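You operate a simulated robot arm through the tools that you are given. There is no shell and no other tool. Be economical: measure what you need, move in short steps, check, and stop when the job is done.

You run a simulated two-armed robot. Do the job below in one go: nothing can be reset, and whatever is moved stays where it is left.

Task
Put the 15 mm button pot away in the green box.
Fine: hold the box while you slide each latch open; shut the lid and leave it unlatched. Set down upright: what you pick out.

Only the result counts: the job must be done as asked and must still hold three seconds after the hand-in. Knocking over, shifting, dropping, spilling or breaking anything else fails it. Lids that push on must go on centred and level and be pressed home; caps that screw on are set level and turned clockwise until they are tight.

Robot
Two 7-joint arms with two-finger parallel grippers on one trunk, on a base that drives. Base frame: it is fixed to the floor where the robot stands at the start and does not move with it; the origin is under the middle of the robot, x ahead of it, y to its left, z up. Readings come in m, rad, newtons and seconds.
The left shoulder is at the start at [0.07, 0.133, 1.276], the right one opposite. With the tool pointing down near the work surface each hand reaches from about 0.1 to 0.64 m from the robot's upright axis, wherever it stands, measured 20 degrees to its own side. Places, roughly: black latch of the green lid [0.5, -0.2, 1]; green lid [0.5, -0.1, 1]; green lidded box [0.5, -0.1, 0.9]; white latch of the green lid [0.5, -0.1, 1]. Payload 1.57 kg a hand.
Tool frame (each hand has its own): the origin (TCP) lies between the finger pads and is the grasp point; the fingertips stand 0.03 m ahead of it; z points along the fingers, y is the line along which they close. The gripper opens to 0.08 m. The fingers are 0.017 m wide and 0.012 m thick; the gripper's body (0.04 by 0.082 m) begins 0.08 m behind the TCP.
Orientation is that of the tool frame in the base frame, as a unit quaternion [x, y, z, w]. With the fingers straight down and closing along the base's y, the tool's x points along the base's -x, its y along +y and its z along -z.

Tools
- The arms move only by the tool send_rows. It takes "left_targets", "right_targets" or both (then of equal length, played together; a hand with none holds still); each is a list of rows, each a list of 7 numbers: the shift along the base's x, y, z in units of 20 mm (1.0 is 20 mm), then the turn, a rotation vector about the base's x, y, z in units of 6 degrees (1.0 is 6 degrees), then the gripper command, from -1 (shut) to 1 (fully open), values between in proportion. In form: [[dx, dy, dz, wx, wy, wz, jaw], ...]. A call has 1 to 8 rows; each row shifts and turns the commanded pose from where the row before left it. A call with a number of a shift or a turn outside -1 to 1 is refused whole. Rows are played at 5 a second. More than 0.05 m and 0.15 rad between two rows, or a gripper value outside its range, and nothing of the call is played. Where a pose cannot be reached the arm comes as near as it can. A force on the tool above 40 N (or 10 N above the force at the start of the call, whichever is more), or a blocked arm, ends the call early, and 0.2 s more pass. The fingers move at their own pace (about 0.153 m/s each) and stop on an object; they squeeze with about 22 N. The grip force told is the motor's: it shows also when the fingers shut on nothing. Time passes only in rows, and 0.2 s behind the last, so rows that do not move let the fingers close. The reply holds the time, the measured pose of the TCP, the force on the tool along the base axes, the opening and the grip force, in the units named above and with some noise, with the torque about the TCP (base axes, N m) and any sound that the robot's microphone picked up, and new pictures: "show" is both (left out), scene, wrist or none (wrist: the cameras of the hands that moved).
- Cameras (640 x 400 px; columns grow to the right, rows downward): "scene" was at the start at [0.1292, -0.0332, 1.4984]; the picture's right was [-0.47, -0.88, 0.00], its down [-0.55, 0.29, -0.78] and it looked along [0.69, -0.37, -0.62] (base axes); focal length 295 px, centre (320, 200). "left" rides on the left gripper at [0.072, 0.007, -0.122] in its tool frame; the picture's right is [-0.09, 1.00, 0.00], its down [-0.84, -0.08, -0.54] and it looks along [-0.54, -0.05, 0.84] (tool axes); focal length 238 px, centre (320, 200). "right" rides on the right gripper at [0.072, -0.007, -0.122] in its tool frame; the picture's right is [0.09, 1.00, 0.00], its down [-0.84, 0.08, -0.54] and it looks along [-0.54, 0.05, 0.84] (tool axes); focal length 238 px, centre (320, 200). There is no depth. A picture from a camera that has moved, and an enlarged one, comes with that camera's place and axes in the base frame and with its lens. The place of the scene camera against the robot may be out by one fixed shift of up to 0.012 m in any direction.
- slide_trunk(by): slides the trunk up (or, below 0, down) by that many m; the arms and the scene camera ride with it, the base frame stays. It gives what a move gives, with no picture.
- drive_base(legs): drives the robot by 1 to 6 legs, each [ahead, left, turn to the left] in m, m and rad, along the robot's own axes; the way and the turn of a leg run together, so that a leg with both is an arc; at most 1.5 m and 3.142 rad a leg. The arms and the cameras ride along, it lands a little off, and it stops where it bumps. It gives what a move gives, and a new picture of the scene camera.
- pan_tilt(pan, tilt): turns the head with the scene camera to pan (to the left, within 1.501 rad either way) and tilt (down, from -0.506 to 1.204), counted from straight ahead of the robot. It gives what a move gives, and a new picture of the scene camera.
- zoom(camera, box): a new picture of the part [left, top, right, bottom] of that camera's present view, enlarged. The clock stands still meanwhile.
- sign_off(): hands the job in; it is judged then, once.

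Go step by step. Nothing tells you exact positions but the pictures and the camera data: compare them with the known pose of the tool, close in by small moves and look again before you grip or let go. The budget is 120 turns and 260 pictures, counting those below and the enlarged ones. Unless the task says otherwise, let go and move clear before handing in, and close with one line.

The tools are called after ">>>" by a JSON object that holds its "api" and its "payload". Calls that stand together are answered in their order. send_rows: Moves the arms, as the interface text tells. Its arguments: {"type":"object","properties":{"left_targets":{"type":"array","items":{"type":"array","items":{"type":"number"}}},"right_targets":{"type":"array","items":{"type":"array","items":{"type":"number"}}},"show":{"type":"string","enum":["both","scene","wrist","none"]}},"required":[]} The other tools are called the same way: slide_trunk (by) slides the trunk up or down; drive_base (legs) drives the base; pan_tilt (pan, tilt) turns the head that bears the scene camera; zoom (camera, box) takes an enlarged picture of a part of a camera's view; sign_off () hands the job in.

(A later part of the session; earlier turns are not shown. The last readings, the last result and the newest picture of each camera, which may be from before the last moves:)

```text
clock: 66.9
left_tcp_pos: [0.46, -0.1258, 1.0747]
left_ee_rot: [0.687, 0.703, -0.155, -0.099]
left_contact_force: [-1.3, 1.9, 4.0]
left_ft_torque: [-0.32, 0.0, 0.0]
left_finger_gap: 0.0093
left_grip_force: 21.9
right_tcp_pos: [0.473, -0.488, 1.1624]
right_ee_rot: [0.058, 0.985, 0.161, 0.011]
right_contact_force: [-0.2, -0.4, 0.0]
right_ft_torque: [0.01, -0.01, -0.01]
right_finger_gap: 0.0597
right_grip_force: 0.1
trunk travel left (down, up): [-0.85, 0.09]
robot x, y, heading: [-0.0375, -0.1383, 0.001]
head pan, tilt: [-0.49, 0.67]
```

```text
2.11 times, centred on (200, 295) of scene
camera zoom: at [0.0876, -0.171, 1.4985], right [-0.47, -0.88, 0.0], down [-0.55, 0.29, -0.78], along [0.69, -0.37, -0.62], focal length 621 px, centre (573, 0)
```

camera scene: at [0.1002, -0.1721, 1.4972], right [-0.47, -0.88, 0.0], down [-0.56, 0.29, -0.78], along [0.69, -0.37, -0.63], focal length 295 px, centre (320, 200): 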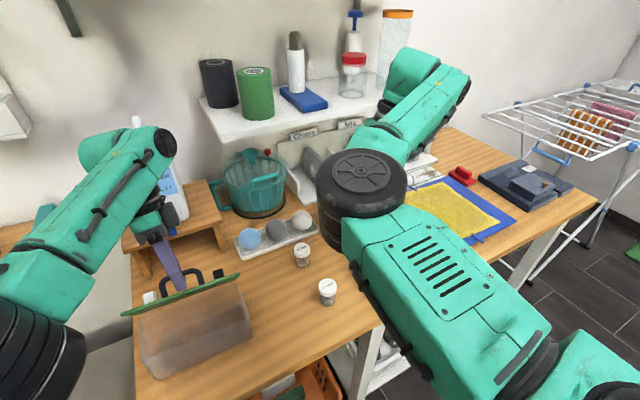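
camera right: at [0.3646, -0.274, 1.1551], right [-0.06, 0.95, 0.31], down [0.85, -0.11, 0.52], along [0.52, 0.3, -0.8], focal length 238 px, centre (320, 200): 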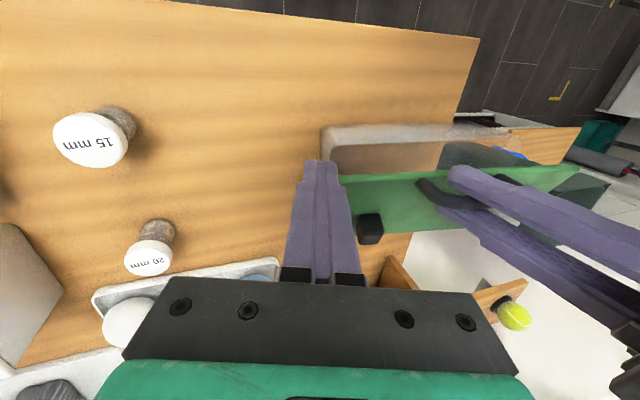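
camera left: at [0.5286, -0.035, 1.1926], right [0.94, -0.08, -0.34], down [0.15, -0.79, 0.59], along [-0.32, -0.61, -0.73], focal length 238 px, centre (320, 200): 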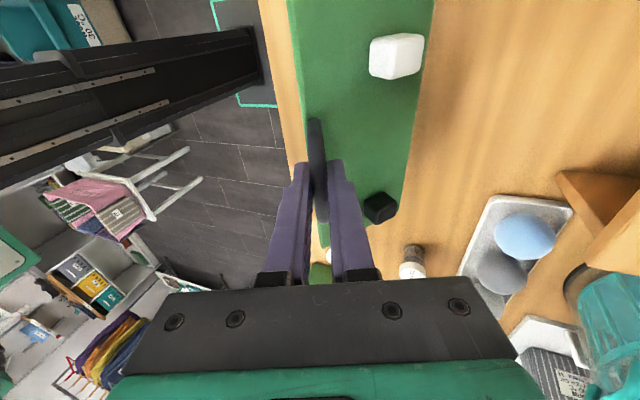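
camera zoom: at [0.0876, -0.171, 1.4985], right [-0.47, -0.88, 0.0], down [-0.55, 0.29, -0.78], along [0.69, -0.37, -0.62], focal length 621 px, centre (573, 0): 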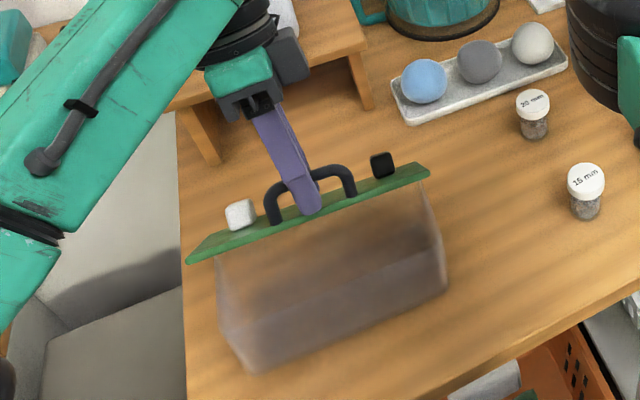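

Box is back near its original spot with the lid ~48° open. Now loosen the jaws to 20 mm so the bar pivots, and push on while un-pitching the hand.

>>> {"api": "send_rows", "payload": {"left_targets": [[0, 0, 0, 0, 0, 0, -0.5], [0, 0, 0, 0, 0, 0, -0.5], [0.4, 0, 0.15, 0, -1, 0, -0.5], [0.4, 0, 0.2, 0, -1, 0, -0.5], [0.4, 0, 0.15, 0, -1, 0, -0.5], [0.5, 0, 0.1, 0, 0, 0, -0.5]], "show": "both"}}

>>> {"api": "zoom", "payload": {"camera": "scene", "box": [60, 200, 340, 390]}}

```text
clock: 68.3
left_tcp_pos: [0.4939, -0.1274, 1.086]
left_ee_rot: [0.703, 0.71, -0.044, 0.012]
left_contact_force: [-1.2, 0.2, 0.9]
left_ft_torque: [-0.02, 0.01, -0.04]
left_finger_gap: 0.0203
left_grip_force: 0.6
right_tcp_pos: [0.4732, -0.4895, 1.1622]
right_ee_rot: [0.058, 0.985, 0.161, 0.01]
right_contact_force: [0.0, 0.1, -0.5]
right_ft_torque: [0.04, 0.01, -0.03]
right_finger_gap: 0.0599
right_grip_force: 0.1
trunk travel left (down, up): [-0.85, 0.09]
robot x, y, heading: [-0.0479, -0.1376, -0.001]
head pan, tilt: [-0.49, 0.67]
camera scene: at [0.0886, -0.1725, 1.4984], right [-0.47, -0.88, 0.0], down [-0.55, 0.29, -0.78], along [0.69, -0.37, -0.62], focal length 295 px, centre (320, 200)
camera left: at [0.5063, -0.0462, 1.2007], right [1.0, -0.08, -0.04], down [-0.04, -0.79, 0.61], along [-0.08, -0.61, -0.79], focal length 238 px, centre (320, 200)
```

scene: 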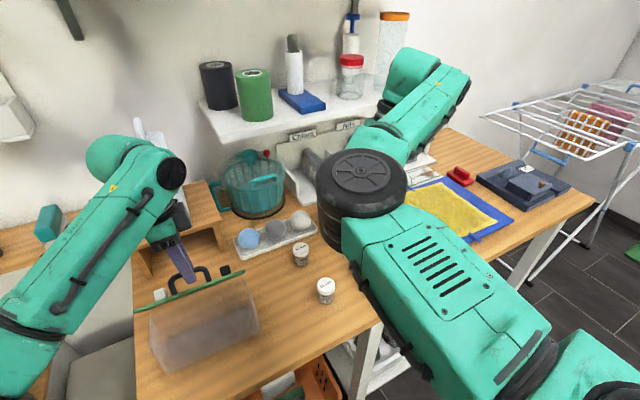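
left: 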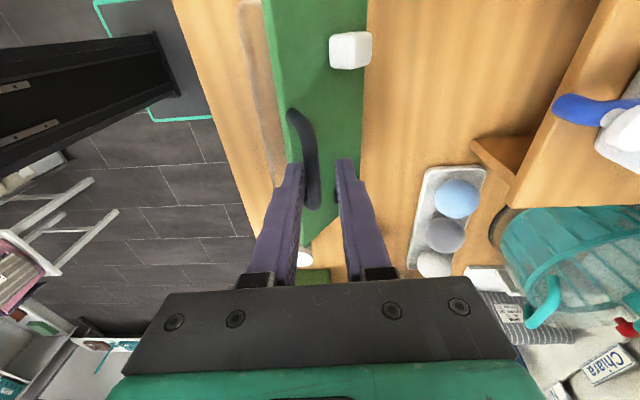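

```text
2.11 times, centred on (200, 295) of scene
camera zoom: at [0.0886, -0.1725, 1.4984], right [-0.47, -0.88, 0.0], down [-0.55, 0.29, -0.78], along [0.69, -0.37, -0.62], focal length 621 px, centre (573, 0)
```

zoom: 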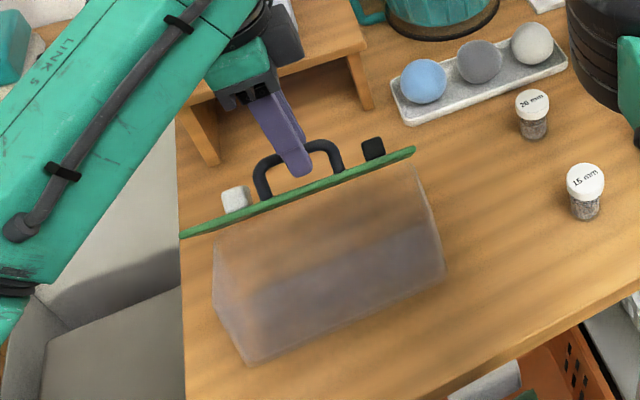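

Pivoting works now and the box stays put. Keep pushing forward.

>>> {"api": "send_rows", "payload": {"left_targets": [[0.45, 0, 0.1, 0, 0, 0, -0.5], [0.45, 0, 0.05, 0, 0, 0, -0.5], [0.45, 0, 0, 0, 0, 0, -0.5]], "show": "wrist"}}

>>> {"api": "zoom", "payload": {"camera": "scene", "box": [60, 200, 340, 390]}}

```text
clock: 69.1
left_tcp_pos: [0.5215, -0.1277, 1.0892]
left_ee_rot: [0.703, 0.71, -0.046, 0.012]
left_contact_force: [-0.7, -0.6, -0.5]
left_ft_torque: [0.0, -0.03, 0.0]
left_finger_gap: 0.0204
left_grip_force: 0.3
right_tcp_pos: [0.473, -0.4881, 1.1621]
right_ee_rot: [0.06, 0.985, 0.161, 0.011]
right_contact_force: [-0.5, -0.1, 0.0]
right_ft_torque: [0.01, 0.02, -0.02]
right_finger_gap: 0.0599
right_grip_force: 0.1
trunk travel left (down, up): [-0.85, 0.09]
robot x, y, heading: [-0.0415, -0.1415, -0.002]
head pan, tilt: [-0.49, 0.67]
camera left: at [0.5329, -0.0461, 1.2032], right [1.0, -0.08, -0.04], down [-0.04, -0.79, 0.61], along [-0.08, -0.61, -0.79], focal length 238 px, centre (320, 200)
```

left: 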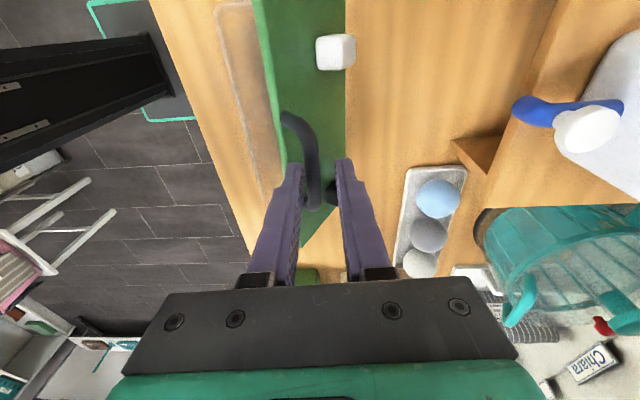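

```text
2.11 times, centred on (200, 295) of scene
camera zoom: at [0.0883, -0.1725, 1.4984], right [-0.47, -0.88, 0.0], down [-0.55, 0.29, -0.78], along [0.69, -0.37, -0.62], focal length 621 px, centre (573, 0)
```

zoom: 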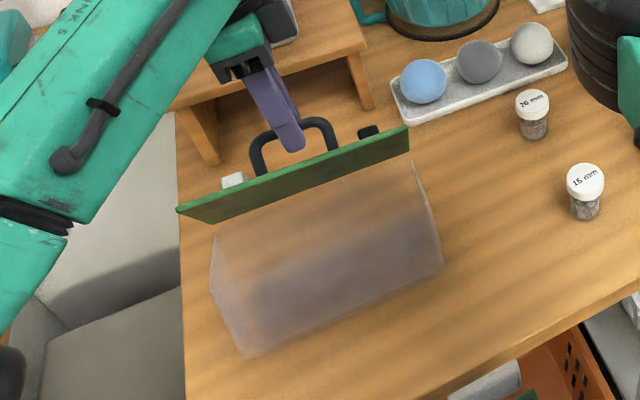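

The lid's underside now shows; it is opening properly. Keep going.

>>> {"api": "send_rows", "payload": {"left_targets": [[0.45, 0, 0, 0, 0, 0, -0.5], [0.45, 0, 0, 0, 0, 0, -0.5], [0.45, 0, -0.05, 0, 0, 0, -0.5]], "show": "wrist"}}

>>> {"api": "zoom", "payload": {"camera": "scene", "box": [60, 200, 340, 390]}}

```text
clock: 69.9
left_tcp_pos: [0.5377, -0.1271, 1.0891]
left_ee_rot: [0.702, 0.711, -0.046, 0.012]
left_contact_force: [1.0, -0.8, 0.1]
left_ft_torque: [0.01, 0.02, 0.0]
left_finger_gap: 0.0202
left_grip_force: 0.0
left hand out of reach, approached as far as the arm can: row 3
right_tcp_pos: [0.4733, -0.4885, 1.163]
right_ee_rot: [0.058, 0.985, 0.161, 0.01]
right_contact_force: [-0.5, -0.2, 0.4]
right_ft_torque: [-0.04, 0.0, 0.0]
right_finger_gap: 0.06
right_grip_force: 0.1
trunk travel left (down, up): [-0.85, 0.09]
robot x, y, heading: [-0.0409, -0.1408, -0.003]
head pan, tilt: [-0.49, 0.67]
camera left: at [0.5496, -0.0453, 1.2038], right [1.0, -0.08, -0.04], down [-0.04, -0.79, 0.61], along [-0.08, -0.61, -0.79], focal length 238 px, centre (320, 200)
```

left: 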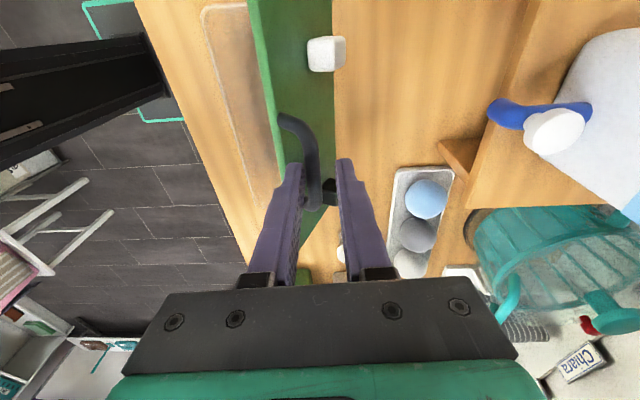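

```text
2.11 times, centred on (200, 295) of scene
camera zoom: at [0.0879, -0.1717, 1.4985], right [-0.47, -0.88, 0.0], down [-0.55, 0.29, -0.78], along [0.69, -0.37, -0.62], focal length 621 px, centre (573, 0)
```

zoom: 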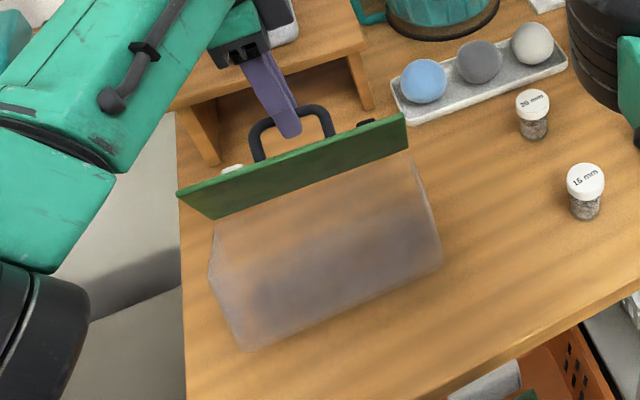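

Left at its reach limit; lid ~80°. Drive the base 0.035 m forward to carry it past vertical.

>>> {"api": "drive_base", "payload": {"legs": [[0.035, 0, 0]]}}

>>> {"api": "zoom", "payload": {"camera": "scene", "box": [60, 200, 340, 390]}}

>>> {"api": "zoom", "payload": {"camera": "left", "box": [160, 0, 480, 220]}}

```text
clock: 70.7
left_tcp_pos: [0.5653, -0.1261, 1.0933]
left_ee_rot: [0.702, 0.71, -0.043, 0.015]
left_contact_force: [0.3, -0.5, 0.7]
left_ft_torque: [0.02, -0.1, 0.0]
left_finger_gap: 0.0202
left_grip_force: 0.0
right_tcp_pos: [0.5006, -0.4889, 1.166]
right_ee_rot: [0.059, 0.985, 0.162, 0.014]
right_contact_force: [-0.2, 1.8, 0.0]
right_ft_torque: [-0.02, -0.05, -0.05]
right_finger_gap: 0.0601
right_grip_force: 0.0
trunk travel left (down, up): [-0.85, 0.09]
robot x, y, heading: [-0.0052, -0.1384, -0.002]
head pan, tilt: [-0.49, 0.67]
camera scene: at [0.1134, -0.1719, 1.4993], right [-0.47, -0.88, 0.0], down [-0.54, 0.29, -0.79], along [0.69, -0.37, -0.62], focal length 295 px, centre (320, 200)
```

scene: 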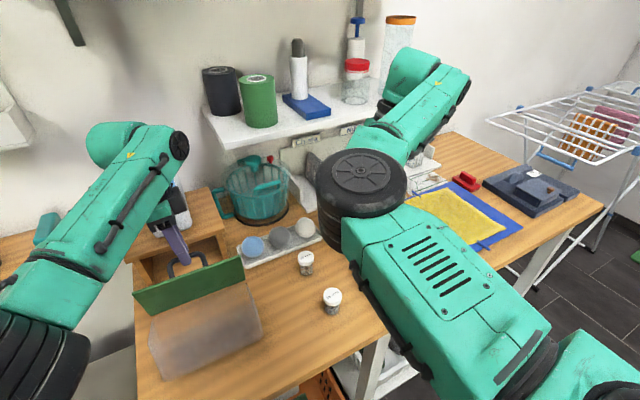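

```text
2.11 times, centred on (200, 295) of scene
camera zoom: at [0.1134, -0.1719, 1.4993], right [-0.47, -0.88, 0.0], down [-0.54, 0.29, -0.79], along [0.69, -0.37, -0.62], focal length 621 px, centre (573, 0)
```

zoom: 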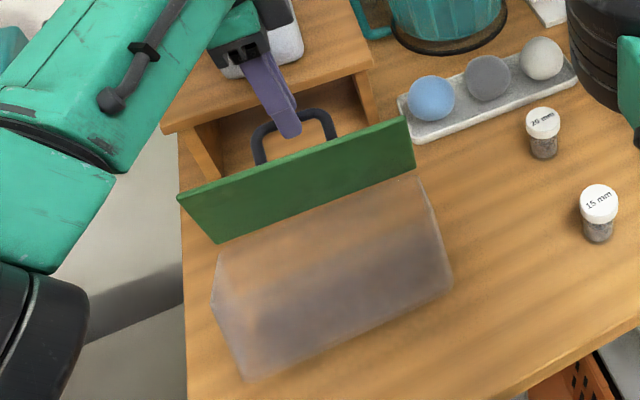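

```text
1.82 times, centred on (320, 110) of left
camera zoom: at [0.5768, -0.0452, 1.2077], right [1.0, -0.08, -0.03], down [-0.05, -0.79, 0.61], along [-0.08, -0.61, -0.79], focal length 433 px, centre (320, 364)
```

zoom: 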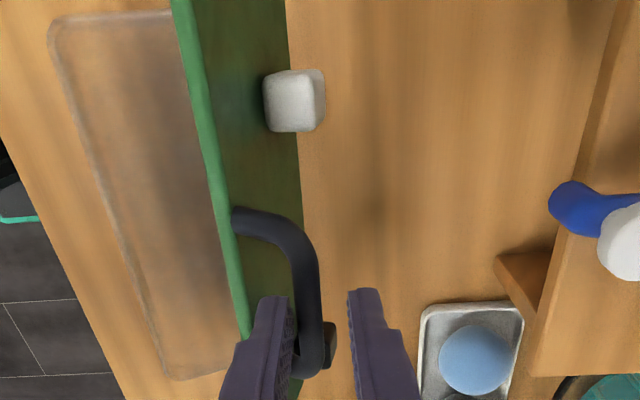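

Lid is near vertical (box slid a little). Test whether it stays by itself: move the left back 8 mm within the jaw slack and see if the bar follows.

>>> {"api": "send_rows", "payload": {"left_targets": [[-0.2, 0, 0, 0, 0, 0, -0.5], [-0.2, 0, 0, 0, 0, 0, -0.5], [0, 0, 0, 0, 0, 0, -0.5], [0, 0, 0, 0, 0, 0, -0.5]], "show": "none"}}

>>> {"api": "zoom", "payload": {"camera": "left", "box": [160, 0, 480, 220]}}

>>> {"api": "zoom", "payload": {"camera": "scene", "box": [60, 200, 340, 390]}}

```text
clock: 71.7
left_tcp_pos: [0.5654, -0.1271, 1.0894]
left_ee_rot: [0.702, 0.71, -0.046, 0.012]
left_contact_force: [-1.6, 0.3, 0.1]
left_ft_torque: [0.01, -0.01, -0.01]
left_finger_gap: 0.0202
left_grip_force: 0.0
right_tcp_pos: [0.5089, -0.4885, 1.162]
right_ee_rot: [0.059, 0.985, 0.161, 0.011]
right_contact_force: [-0.4, 0.1, 0.0]
right_ft_torque: [-0.01, 0.0, 0.01]
right_finger_gap: 0.0597
right_grip_force: 0.1
trunk travel left (down, up): [-0.85, 0.09]
robot x, y, heading: [-0.0048, -0.139, -0.002]
head pan, tilt: [-0.49, 0.67]
```

```text
1.82 times, centred on (320, 110) of left
camera zoom: at [0.5768, -0.0454, 1.2032], right [1.0, -0.08, -0.04], down [-0.04, -0.79, 0.61], along [-0.08, -0.61, -0.79], focal length 433 px, centre (320, 364)
```

zoom: 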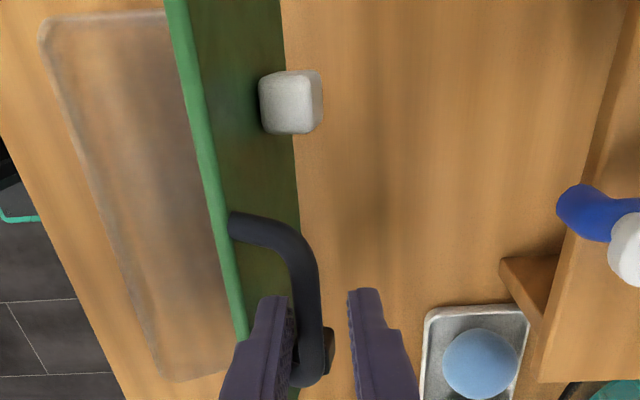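

```text
2.11 times, centred on (200, 295) of scene
camera zoom: at [0.1238, -0.1722, 1.4983], right [-0.47, -0.88, 0.0], down [-0.55, 0.29, -0.78], along [0.69, -0.37, -0.62], focal length 621 px, centre (573, 0)
```

zoom: 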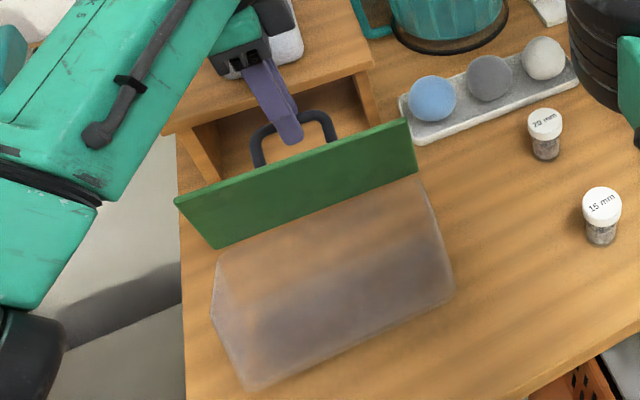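

Inconclusive as the base was still settling. Repeat the 8 mm back-off.

>>> {"api": "send_rows", "payload": {"left_targets": [[-0.2, 0, 0, 0, 0, 0, -0.5], [-0.2, 0, 0, 0, 0, 0, -0.5], [0, 0, 0, 0, 0, 0, -0.5], [0, 0, 0, 0, 0, 0, -0.5]], "show": "none"}}

>>> {"api": "zoom", "payload": {"camera": "left", "box": [160, 0, 480, 220]}}

>>> {"api": "zoom", "payload": {"camera": "scene", "box": [60, 200, 340, 390]}}

```text
clock: 72.7
left_tcp_pos: [0.5554, -0.1266, 1.0886]
left_ee_rot: [0.703, 0.709, -0.045, 0.012]
left_contact_force: [-0.4, 0.4, -0.2]
left_ft_torque: [0.03, 0.0, -0.02]
left_finger_gap: 0.0204
left_grip_force: 0.3
right_tcp_pos: [0.5077, -0.4883, 1.1624]
right_ee_rot: [0.058, 0.985, 0.161, 0.011]
right_contact_force: [0.0, 0.0, 0.4]
right_ft_torque: [-0.04, 0.01, 0.01]
right_finger_gap: 0.0602
right_grip_force: 0.2
trunk travel left (down, up): [-0.85, 0.09]
robot x, y, heading: [-0.0045, -0.1368, 0.0]
head pan, tilt: [-0.49, 0.67]
```

```text
1.82 times, centred on (320, 110) of left
camera zoom: at [0.5677, -0.0458, 1.2036], right [1.0, -0.08, -0.04], down [-0.04, -0.79, 0.61], along [-0.08, -0.61, -0.79], focal length 433 px, centre (320, 364)
```

zoom: 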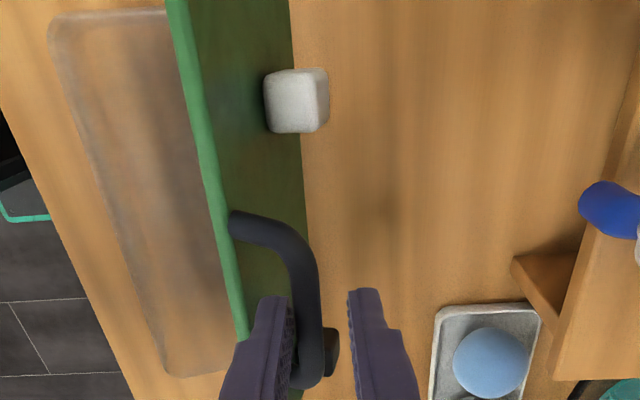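

```text
2.11 times, centred on (200, 295) of scene
camera zoom: at [0.1225, -0.1721, 1.4984], right [-0.47, -0.88, 0.0], down [-0.55, 0.29, -0.78], along [0.69, -0.37, -0.62], focal length 621 px, centre (573, 0)
```

zoom: 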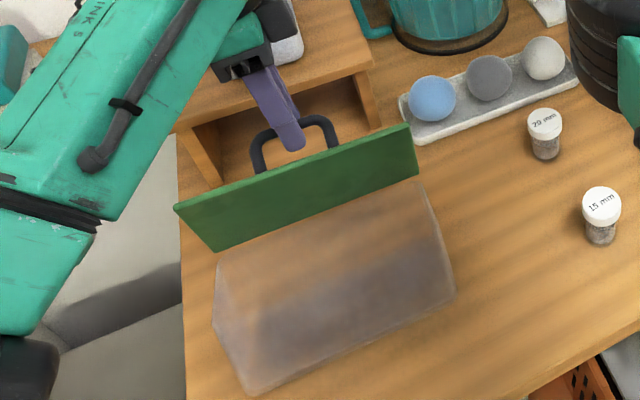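

The lid follows the finger, so it isn't self-holding; the left will hold it open. I push it forward again, clamp the bar, then drive back 0.05 m so the clamped box comes back with it and the right arm gets room to pick the pot.

>>> {"api": "send_rows", "payload": {"left_targets": [[0.4, 0, 0, 0, 0, 0, -0.5], [0.4, 0, 0, 0, 0, 0, -0.5], [0, 0, 0, 0, 0, 0, -1], [0, 0, 0, 0, 0, 0, -1], [0, 0, 0, 0, 0, 0, -1]], "show": "none"}}

>>> {"api": "zoom", "payload": {"camera": "scene", "box": [60, 200, 340, 390]}}

>>> {"api": "zoom", "payload": {"camera": "left", "box": [160, 0, 480, 220]}}

```text
clock: 73.9
left_tcp_pos: [0.5725, -0.1264, 1.0896]
left_ee_rot: [0.703, 0.71, -0.044, 0.012]
left_contact_force: [-0.5, 0.5, 0.7]
left_ft_torque: [-0.18, 0.0, -0.08]
left_finger_gap: 0.0093
left_grip_force: 22.1
right_tcp_pos: [0.5081, -0.4881, 1.1609]
right_ee_rot: [0.058, 0.985, 0.161, 0.011]
right_contact_force: [-0.5, 0.2, 0.5]
right_ft_torque: [0.04, -0.01, -0.03]
right_finger_gap: 0.0601
right_grip_force: 0.2
trunk travel left (down, up): [-0.85, 0.09]
robot x, y, heading: [-0.0095, -0.1394, 0.0]
head pan, tilt: [-0.49, 0.67]
```

```text
2.11 times, centred on (200, 295) of scene
camera zoom: at [0.1225, -0.1721, 1.4984], right [-0.47, -0.88, 0.0], down [-0.55, 0.29, -0.78], along [0.69, -0.37, -0.62], focal length 621 px, centre (573, 0)
```

zoom: 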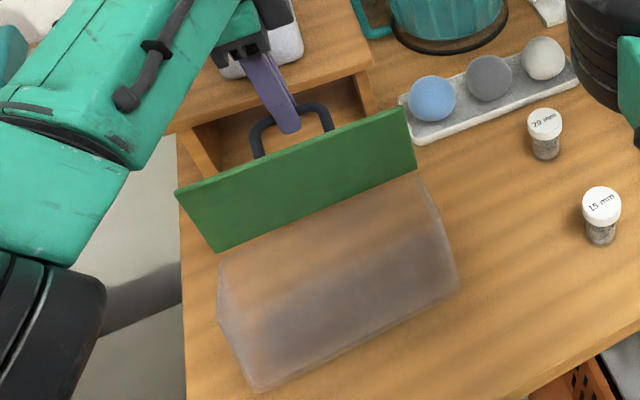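

```text
1.82 times, centred on (320, 110) of left
camera zoom: at [0.5841, -0.0455, 1.2038], right [1.0, -0.08, -0.04], down [-0.04, -0.79, 0.61], along [-0.08, -0.61, -0.79], focal length 433 px, centre (320, 364)
```

zoom: 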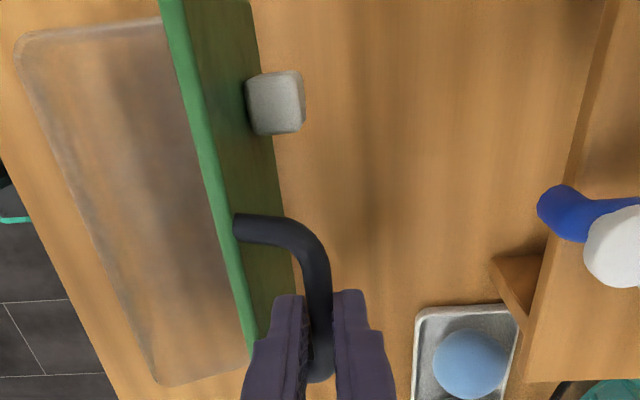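

Lid is nearly vertical and clamped. Drive back 0.05 m with the box following.

>>> {"api": "drive_base", "payload": {"legs": [[-0.05, 0, 0]]}}

>>> {"api": "zoom", "payload": {"camera": "scene", "box": [60, 200, 340, 390]}}

>>> {"api": "zoom", "payload": {"camera": "left", "box": [160, 0, 480, 220]}}

```text
clock: 74.9
left_tcp_pos: [0.5283, -0.1264, 1.0852]
left_ee_rot: [0.702, 0.71, -0.047, 0.008]
left_contact_force: [0.4, 0.8, 0.1]
left_ft_torque: [-0.05, -0.05, 0.09]
left_finger_gap: 0.0093
left_grip_force: 21.8
right_tcp_pos: [0.4654, -0.4884, 1.1593]
right_ee_rot: [0.059, 0.985, 0.16, 0.008]
right_contact_force: [1.0, -0.1, -1.1]
right_ft_torque: [0.01, 0.06, 0.05]
right_finger_gap: 0.0599
right_grip_force: 0.0
trunk travel left (down, up): [-0.85, 0.09]
robot x, y, heading: [-0.0583, -0.1392, 0.005]
head pan, tilt: [-0.49, 0.67]
camera scene: at [0.0811, -0.1722, 1.4975], right [-0.47, -0.88, 0.0], down [-0.55, 0.29, -0.78], along [0.69, -0.37, -0.63], focal length 295 px, centre (320, 200)
```

scene: 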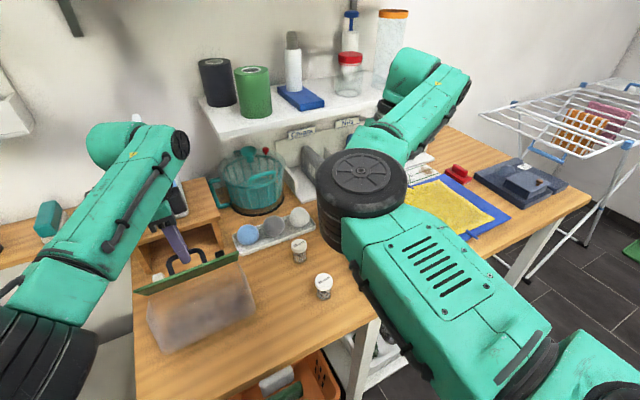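

```text
2.11 times, centred on (200, 295) of scene
camera zoom: at [0.0811, -0.1722, 1.4975], right [-0.47, -0.88, 0.0], down [-0.55, 0.29, -0.78], along [0.69, -0.37, -0.63], focal length 621 px, centre (573, 0)
```

zoom: 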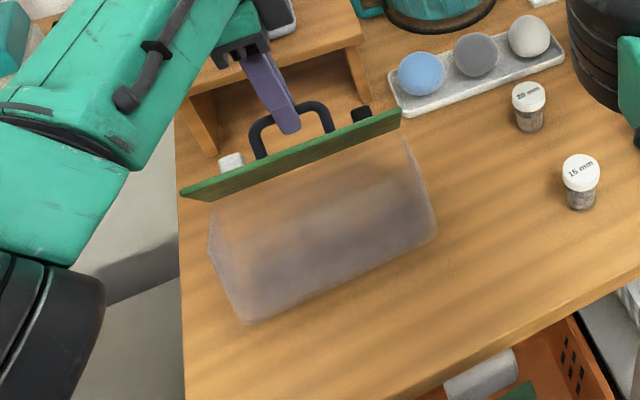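

```text
1.82 times, centred on (320, 110) of left
camera zoom: at [0.5409, -0.0453, 1.1996], right [1.0, -0.08, -0.05], down [-0.04, -0.79, 0.61], along [-0.09, -0.61, -0.79], focal length 433 px, centre (320, 364)
```

zoom: 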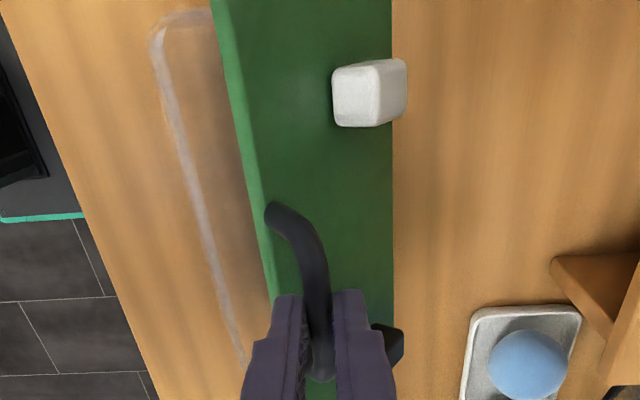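

The bar pivoted instead this time: lid is now ~60° and the box stayed put. That's fine: the left keeps holding while the right, now with room, goes for the 15 mm pot. Straighten the right hand and approach above it.

>>> {"api": "send_rows", "payload": {"right_targets": [[0, 0.3, 0, -1, 0, 1, 0.2], [0, 0.5, -0.5, -1, 0, 0, 0.2], [0, 0.6, -0.8, -1, 0, 0, 0.2], [0, 0.7, -0.9, 0, 0, 0, 0.2], [0, 0.7, -0.9, 0, 0, 0, 0.2], [0, 0.7, -0.9, 0, 0, 0, 0.2], [-0.2, 0.5, -0.9, 0, 0, 0, 0.2]], "show": "wrist"}}

>>> {"api": "zoom", "payload": {"camera": "right", "box": [180, 0, 460, 220]}}

```text
clock: 76.5
left_tcp_pos: [0.5234, -0.1263, 1.0891]
left_ee_rot: [0.702, 0.71, -0.044, 0.011]
left_contact_force: [0.0, -1.1, 0.9]
left_ft_torque: [-0.08, 0.05, 0.02]
left_finger_gap: 0.0094
left_grip_force: 22.0
right_tcp_pos: [0.4547, -0.4091, 1.0628]
right_ee_rot: [0.006, 1.0, 0.004, 0.006]
right_contact_force: [0.3, -0.7, -0.1]
right_ft_torque: [0.0, 0.01, 0.0]
right_finger_gap: 0.0482
right_grip_force: 0.0
trunk travel left (down, up): [-0.85, 0.09]
robot x, y, heading: [-0.0553, -0.1417, 0.003]
head pan, tilt: [-0.49, 0.67]
camera right: at [0.3807, -0.4169, 1.1839], right [-0.08, 1.0, 0.01], down [0.83, 0.06, 0.55], along [0.55, 0.05, -0.83], focal length 238 px, centre (320, 200)
```

right: 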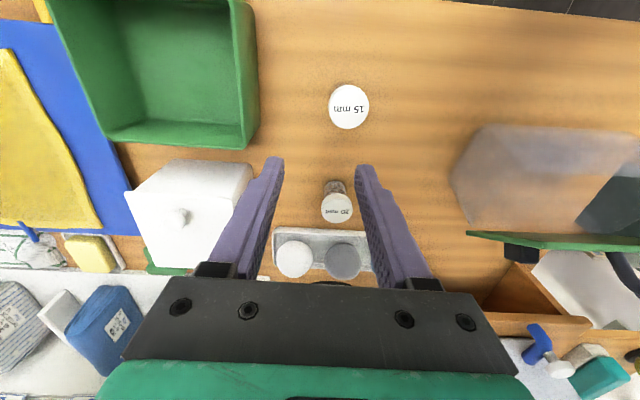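

```text
1.82 times, centred on (320, 110) of right
camera zoom: at [0.3807, -0.4169, 1.1839], right [-0.08, 1.0, 0.01], down [0.83, 0.06, 0.55], along [0.55, 0.05, -0.83], focal length 433 px, centre (320, 364)
```

zoom: 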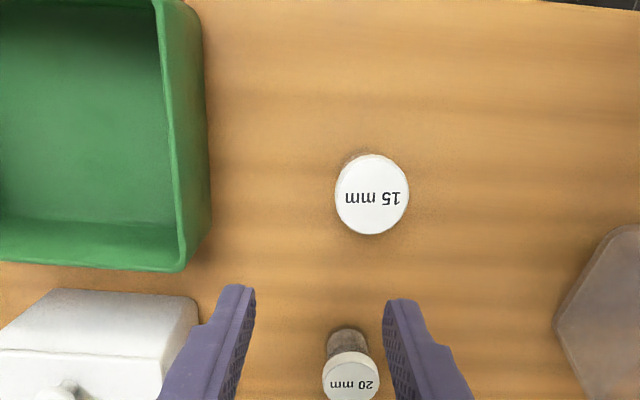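

The 15 mm pot is at ≈ (0.434, −0.380), cap top ≈ 0.925, Ø≈0.043. I'll align beyond it at x 0.47, open jaws, descend, then slide back in −x so the fingers straddle it.

>>> {"api": "send_rows", "payload": {"right_targets": [[0.5, 0.7, 0, 0, 0, 0, 0.75], [0.3, 0.75, -0.5, 0, 0, 0, 0.75], [0, 0, -1, 0, 0, 0, 0.75], [0, 0, -1, 0, 0, 0, 0.75], [0, 0, -1, 0, 0, 0, 0.75]], "show": "none"}}

>>> {"api": "zoom", "payload": {"camera": "right", "box": [180, 0, 460, 220]}}

```text
clock: 77.7
left_tcp_pos: [0.5224, -0.1268, 1.0891]
left_ee_rot: [0.702, 0.711, -0.044, 0.012]
left_contact_force: [-0.3, -0.2, 0.1]
left_ft_torque: [0.09, 0.03, 0.01]
left_finger_gap: 0.0095
left_grip_force: 22.3
right_tcp_pos: [0.4695, -0.38, 0.9943]
right_ee_rot: [0.006, 1.0, 0.005, 0.007]
right_contact_force: [0.9, -0.4, -0.3]
right_ft_torque: [0.04, 0.01, 0.02]
right_finger_gap: 0.0699
right_grip_force: 0.0
trunk travel left (down, up): [-0.85, 0.09]
robot x, y, heading: [-0.0586, -0.1378, 0.002]
head pan, tilt: [-0.49, 0.67]
```

```text
1.82 times, centred on (320, 110) of right
camera zoom: at [0.3961, -0.3872, 1.1151], right [-0.08, 1.0, 0.01], down [0.83, 0.06, 0.55], along [0.55, 0.05, -0.83], focal length 433 px, centre (320, 364)
```

zoom: 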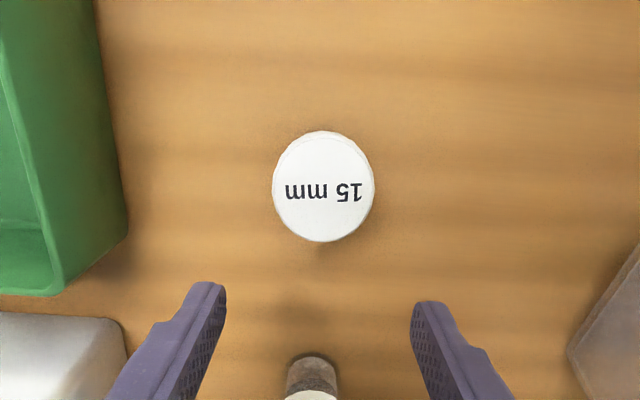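

Aligned in y. Descend to z≈0.928 and slide back over the pot, then look.

>>> {"api": "send_rows", "payload": {"right_targets": [[0, 0, -0.8, 0, 0, 0, 0.75], [0, 0, -0.9, 0, 0, 0, 0.75], [0, 0, -0.9, 0, 0, 0, 0.75], [0, 0, -0.7, 0, 0, 0, 0.75], [-0.6, -0.03, 0, 0, 0, 0, 0.75], [-0.6, 0, 0, 0, 0, 0, 0.75], [-0.6, 0, 0, 0, 0, 0, 0.75]], "show": "none"}}

>>> {"api": "zoom", "payload": {"camera": "right", "box": [180, 20, 460, 220]}}

```text
clock: 79.5
left_tcp_pos: [0.5218, -0.1259, 1.0892]
left_ee_rot: [0.702, 0.71, -0.045, 0.012]
left_contact_force: [-0.5, -0.5, 1.4]
left_ft_torque: [-0.02, 0.01, 0.0]
left_finger_gap: 0.0091
left_grip_force: 22.0
right_tcp_pos: [0.4434, -0.4082, 0.942]
right_ee_rot: [0.024, 0.999, -0.012, 0.02]
right_contact_force: [0.7, -0.2, 0.3]
right_ft_torque: [0.0, -0.02, -0.01]
right_finger_gap: 0.0701
right_grip_force: 0.2
trunk travel left (down, up): [-0.85, 0.09]
robot x, y, heading: [-0.0573, -0.1363, 0.003]
head pan, tilt: [-0.49, 0.67]
stopped in row 7 (right hand): the arm was blocked; the commanded pose is now the measured one
```

```text
2.00 times, centred on (320, 120) of right
camera zoom: at [0.3656, -0.408, 1.0608], right [-0.05, 1.0, -0.03], down [0.82, 0.05, 0.57], along [0.57, 0.0, -0.82], focal length 477 px, centre (320, 360)
```

zoom: 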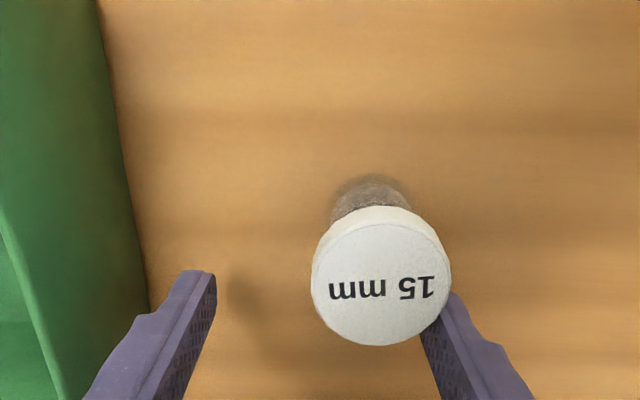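

The right arm got blocked and deflected sideways. Look at the scene before doing anything.

>>> {"api": "pan_tilt", "payload": {"pan": -0.49, "tilt": 0.9}}

>>> {"api": "zoom", "payload": {"camera": "right", "box": [0, 0, 640, 400]}}

```text
clock: 80.2
left_tcp_pos: [0.5223, -0.1277, 1.0888]
left_ee_rot: [0.702, 0.711, -0.045, 0.012]
left_contact_force: [-0.6, 0.0, 2.0]
left_ft_torque: [-0.05, 0.01, -0.01]
left_finger_gap: 0.0091
left_grip_force: 22.0
right_tcp_pos: [0.4425, -0.4081, 0.9405]
right_ee_rot: [0.023, 0.999, -0.012, 0.019]
right_contact_force: [-0.2, 0.2, -0.4]
right_ft_torque: [0.03, 0.03, 0.03]
right_finger_gap: 0.0701
right_grip_force: 0.0
trunk travel left (down, up): [-0.85, 0.09]
robot x, y, heading: [-0.0569, -0.1382, 0.003]
head pan, tilt: [-0.49, 0.901]
camera scene: at [0.063, -0.1671, 1.4799], right [-0.47, -0.88, 0.0], down [-0.69, 0.37, -0.62], along [0.55, -0.29, -0.78], focal length 295 px, centre (320, 200)
```

scene: 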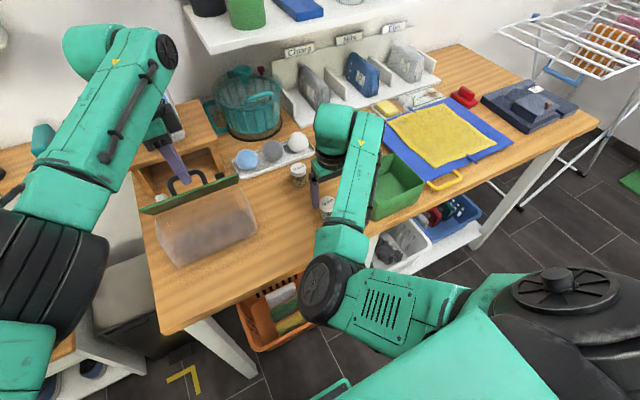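

```text
1.00 times, centred on (320, 200) of right
camera zoom: at [0.3652, -0.4077, 1.0604], right [-0.05, 1.0, -0.03], down [0.82, 0.05, 0.57], along [0.57, 0.0, -0.82], focal length 238 px, centre (320, 200)
```

zoom: 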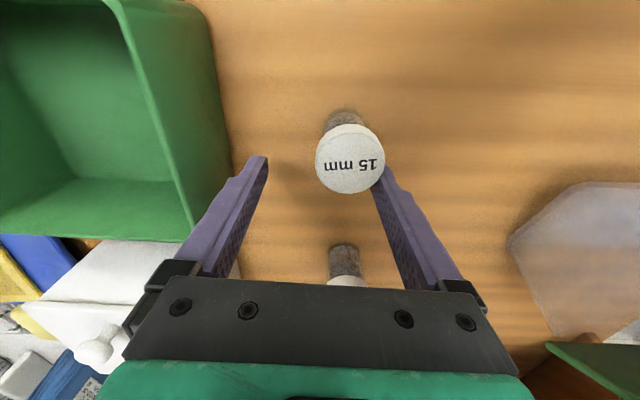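

The right elbow is pressing on the table edge. I'll free the hand gently from beside the pot, lift it high, and then try pushing the lid past vertical to see if it stays open by itself.

>>> {"api": "send_rows", "payload": {"right_targets": [[0.1, 0.4, 0.1, 0, 0, 0, 0.8], [0, 0.2, 0.4, 0, 0, 0, 0.8], [0, 0, 0.7, 0, 0, 0, 0.8], [0, 0, 1, 0, 0, 0, 0.8], [0.2, 0, 1, 0, 0, 0, 0.8], [0.2, 0, 1, 0, 0, 0, 0.8], [0.2, -0.5, 1, 0, 0, 0, 0.8], [0, -1, 1, 0, 0, 0, 0.8]], "show": "wrist"}}

```text
clock: 82.0
left_tcp_pos: [0.5226, -0.1268, 1.0898]
left_ee_rot: [0.702, 0.711, -0.044, 0.011]
left_contact_force: [-0.4, 1.2, 0.7]
left_ft_torque: [-0.21, -0.01, 0.0]
left_finger_gap: 0.0092
left_grip_force: 21.6
right_tcp_pos: [0.4563, -0.4221, 1.0655]
right_ee_rot: [0.02, 1.0, -0.009, 0.019]
right_contact_force: [0.5, 0.6, 0.4]
right_ft_torque: [0.04, -0.02, 0.01]
right_finger_gap: 0.0721
right_grip_force: 0.1
trunk travel left (down, up): [-0.85, 0.09]
robot x, y, heading: [-0.0557, -0.1424, 0.0]
head pan, tilt: [-0.49, 0.901]
camera right: at [0.3803, -0.4227, 1.184], right [-0.05, 1.0, -0.02], down [0.82, 0.05, 0.57], along [0.57, 0.01, -0.82], focal length 238 px, centre (320, 200)
```

right: 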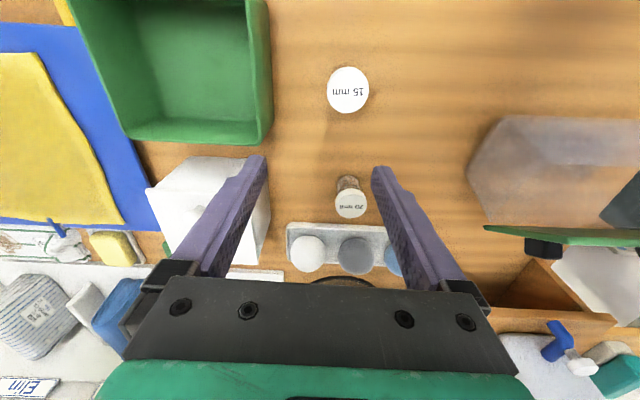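

The pot is still upright. Raise the right further, loosen the left jaws, and drive forward to push the lid past vertical.

>>> {"api": "send_rows", "payload": {"left_targets": [[0, 0, 0, 0, 0, 0, -0.5], [0, 0, 0, 0, 0, 0, -0.5], [0, 0, 0, 0, 0, 0, -0.5], [0, 0, 0, 0, 0, 0, -0.5], [0, 0, 0, 0, 0, 0, -0.5]], "right_targets": [[0, -0.8, 1, 0, 0, 0, 0.8], [0, -0.8, 1, 0, 0, 0, 0.8], [0, -0.8, 1, 0, 0, 0, 0.8], [0, -0.8, 1, 0, 0, 0, 0.8], [0, -0.5, 0.5, 0, 0, 0, 0.8]], "show": "none"}}

>>> {"api": "drive_base", "payload": {"legs": [[0.06, 0, 0]]}}

>>> {"api": "zoom", "payload": {"camera": "left", "box": [160, 0, 480, 220]}}

```text
clock: 83.2
left_tcp_pos: [0.5223, -0.1266, 1.0897]
left_ee_rot: [0.702, 0.711, -0.044, 0.012]
left_contact_force: [-0.5, -0.3, 0.6]
left_ft_torque: [-0.03, 0.06, 0.0]
left_finger_gap: 0.0207
left_grip_force: 0.6
right_tcp_pos: [0.4551, -0.496, 1.1545]
right_ee_rot: [0.02, 1.0, -0.01, 0.019]
right_contact_force: [0.3, -0.3, 0.5]
right_ft_torque: [0.01, -0.02, 0.01]
right_finger_gap: 0.0717
right_grip_force: 0.0
trunk travel left (down, up): [-0.85, 0.09]
robot x, y, heading: [-0.0559, -0.1409, 0.003]
head pan, tilt: [-0.49, 0.901]
```

```text
clock: 84.2
left_tcp_pos: [0.5741, -0.1264, 1.0933]
left_ee_rot: [0.701, 0.711, -0.043, 0.014]
left_contact_force: [-1.0, -0.2, -0.5]
left_ft_torque: [0.0, -0.09, -0.01]
left_finger_gap: 0.0204
left_grip_force: 0.3
right_tcp_pos: [0.5094, -0.4937, 1.158]
right_ee_rot: [0.021, 0.999, -0.01, 0.022]
right_contact_force: [-0.1, -0.3, 0.5]
right_ft_torque: [-0.01, -0.06, 0.01]
right_finger_gap: 0.072
right_grip_force: 0.0
trunk travel left (down, up): [-0.85, 0.09]
robot x, y, heading: [0.0055, -0.1393, 0.0]
head pan, tilt: [-0.49, 0.901]
camera scene: at [0.1133, -0.1668, 1.4807], right [-0.47, -0.88, 0.0], down [-0.69, 0.37, -0.63], along [0.55, -0.29, -0.78], focal length 295 px, centre (320, 200)
```

scene: 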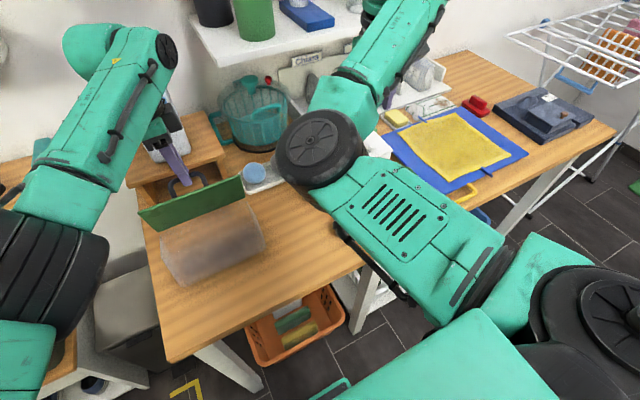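

```text
1.82 times, centred on (320, 110) of left
camera zoom: at [0.586, -0.0447, 1.2076], right [1.0, -0.08, -0.03], down [-0.05, -0.79, 0.61], along [-0.08, -0.61, -0.79], focal length 433 px, centre (320, 364)
```

zoom: 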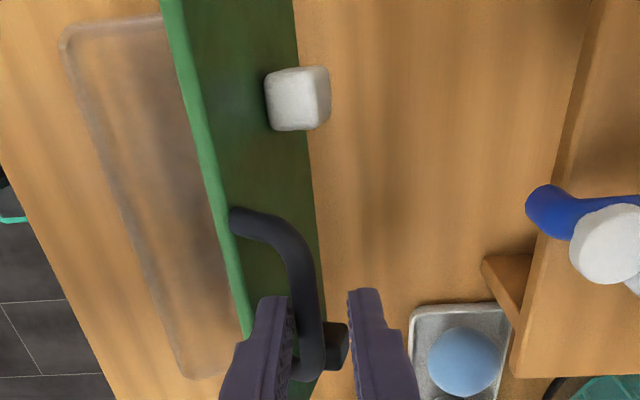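

Lid ~78°. Push another 0.04 m.

>>> {"api": "drive_base", "payload": {"legs": [[0.04, 0, 0]]}}

>>> {"api": "zoom", "payload": {"camera": "left", "box": [120, 0, 480, 250]}}

>>> {"api": "zoom", "payload": {"camera": "scene", "box": [80, 130, 340, 310]}}

```text
clock: 85.1
left_tcp_pos: [0.6161, -0.1272, 1.0929]
left_ee_rot: [0.702, 0.71, -0.043, 0.013]
left_contact_force: [-0.5, 0.0, -0.1]
left_ft_torque: [-0.01, -0.06, -0.03]
left_finger_gap: 0.0202
left_grip_force: 0.2
right_tcp_pos: [0.549, -0.4957, 1.1578]
right_ee_rot: [0.021, 1.0, -0.01, 0.02]
right_contact_force: [-0.2, 0.4, 0.4]
right_ft_torque: [-0.01, -0.03, -0.01]
right_finger_gap: 0.0721
right_grip_force: 0.1
trunk travel left (down, up): [-0.85, 0.09]
robot x, y, heading: [0.0412, -0.1405, 0.006]
head pan, tilt: [-0.49, 0.901]
camera scene: at [0.1551, -0.1669, 1.4805], right [-0.47, -0.88, 0.0], down [-0.69, 0.37, -0.62], along [0.55, -0.29, -0.78], focal length 295 px, centre (320, 200)
```

scene: 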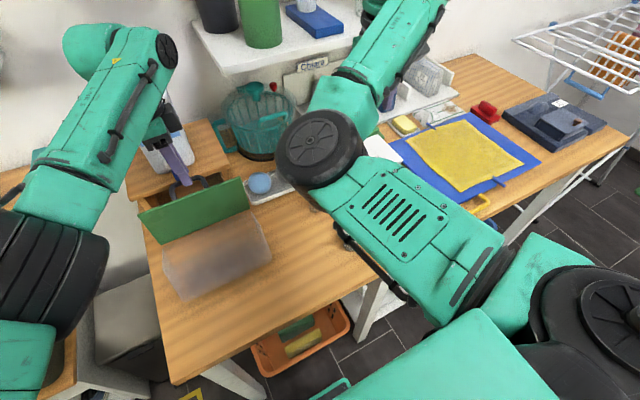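

```text
1.60 times, centred on (300, 125) of left
camera zoom: at [0.6274, -0.0452, 1.2068], right [1.0, -0.08, -0.03], down [-0.04, -0.79, 0.61], along [-0.08, -0.61, -0.79], focal length 381 px, centre (352, 320)
```

zoom: 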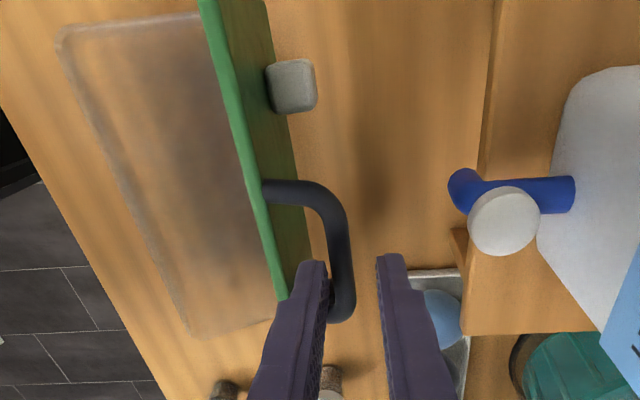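

```text
2.22 times, centred on (210, 220) of scene
camera zoom: at [0.1551, -0.1669, 1.4805], right [-0.47, -0.88, 0.0], down [-0.69, 0.37, -0.62], along [0.55, -0.29, -0.78], focal length 655 px, centre (564, 156)
```

zoom: 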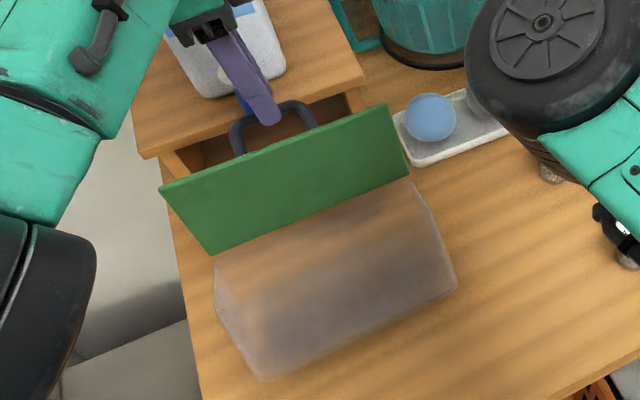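

Lid is about vertical (box slid forward somewhat). Push 0.02 m more, then back off within the slack to test if it stays.

>>> {"api": "drive_base", "payload": {"legs": [[0.025, 0, 0]]}}

>>> {"api": "send_rows", "payload": {"left_targets": [[0, 0, 0, 0, 0, 0, -0.3], [-0.2, 0, 0, 0, 0, 0, -0.3], [-0.2, 0, 0, 0, 0, 0, -0.3], [-0.1, 0, 0, 0, 0, 0, -0.3], [0, 0, 0, 0, 0, 0, -0.3], [0, 0, 0, 0, 0, 0, -0.3]], "show": "none"}}

>>> {"api": "zoom", "payload": {"camera": "left", "box": [120, 0, 480, 250]}}

```text
clock: 85.9
left_tcp_pos: [0.6433, -0.1261, 1.0923]
left_ee_rot: [0.702, 0.71, -0.042, 0.013]
left_contact_force: [1.0, -0.9, 3.4]
left_ft_torque: [-0.02, 0.01, 0.03]
left_finger_gap: 0.019
left_grip_force: 0.0
right_tcp_pos: [0.5759, -0.4958, 1.1565]
right_ee_rot: [0.022, 1.0, -0.009, 0.02]
right_contact_force: [-1.1, -0.1, 0.2]
right_ft_torque: [0.02, -0.02, -0.01]
right_finger_gap: 0.072
right_grip_force: 0.1
trunk travel left (down, up): [-0.85, 0.09]
robot x, y, heading: [0.0678, -0.1391, 0.001]
head pan, tilt: [-0.49, 0.901]
camera scene: at [0.1821, -0.1675, 1.4803], right [-0.47, -0.88, 0.0], down [-0.69, 0.37, -0.62], along [0.55, -0.29, -0.78], focal length 295 px, centre (320, 200)
```

scene: 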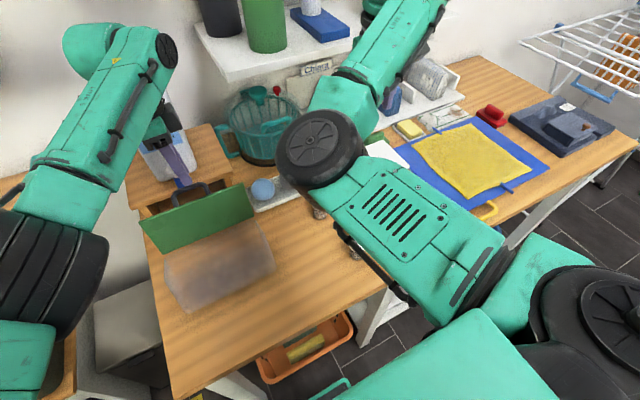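

```text
clock: 87.3
left_tcp_pos: [0.6377, -0.1273, 1.0892]
left_ee_rot: [0.703, 0.71, -0.045, 0.012]
left_contact_force: [0.6, -0.1, 2.4]
left_ft_torque: [0.02, 0.0, 0.0]
left_finger_gap: 0.0273
left_grip_force: 0.0
right_tcp_pos: [0.5807, -0.4958, 1.1545]
right_ee_rot: [0.022, 1.0, -0.009, 0.018]
right_contact_force: [0.1, 0.2, -0.2]
right_ft_torque: [0.01, -0.02, -0.03]
right_finger_gap: 0.0722
right_grip_force: 0.0
trunk travel left (down, up): [-0.85, 0.09]
robot x, y, heading: [0.0673, -0.1406, 0.006]
head pan, tilt: [-0.49, 0.901]
```

```text
1.60 times, centred on (300, 125) of left
camera zoom: at [0.6485, -0.0463, 1.2038], right [1.0, -0.08, -0.04], down [-0.04, -0.79, 0.61], along [-0.08, -0.61, -0.79], focal length 381 px, centre (352, 320)
```

zoom: 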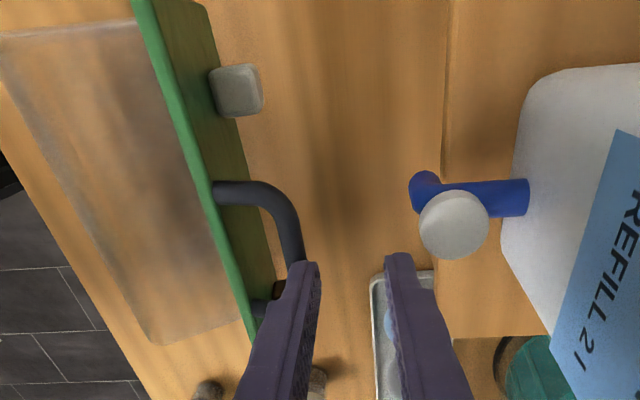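

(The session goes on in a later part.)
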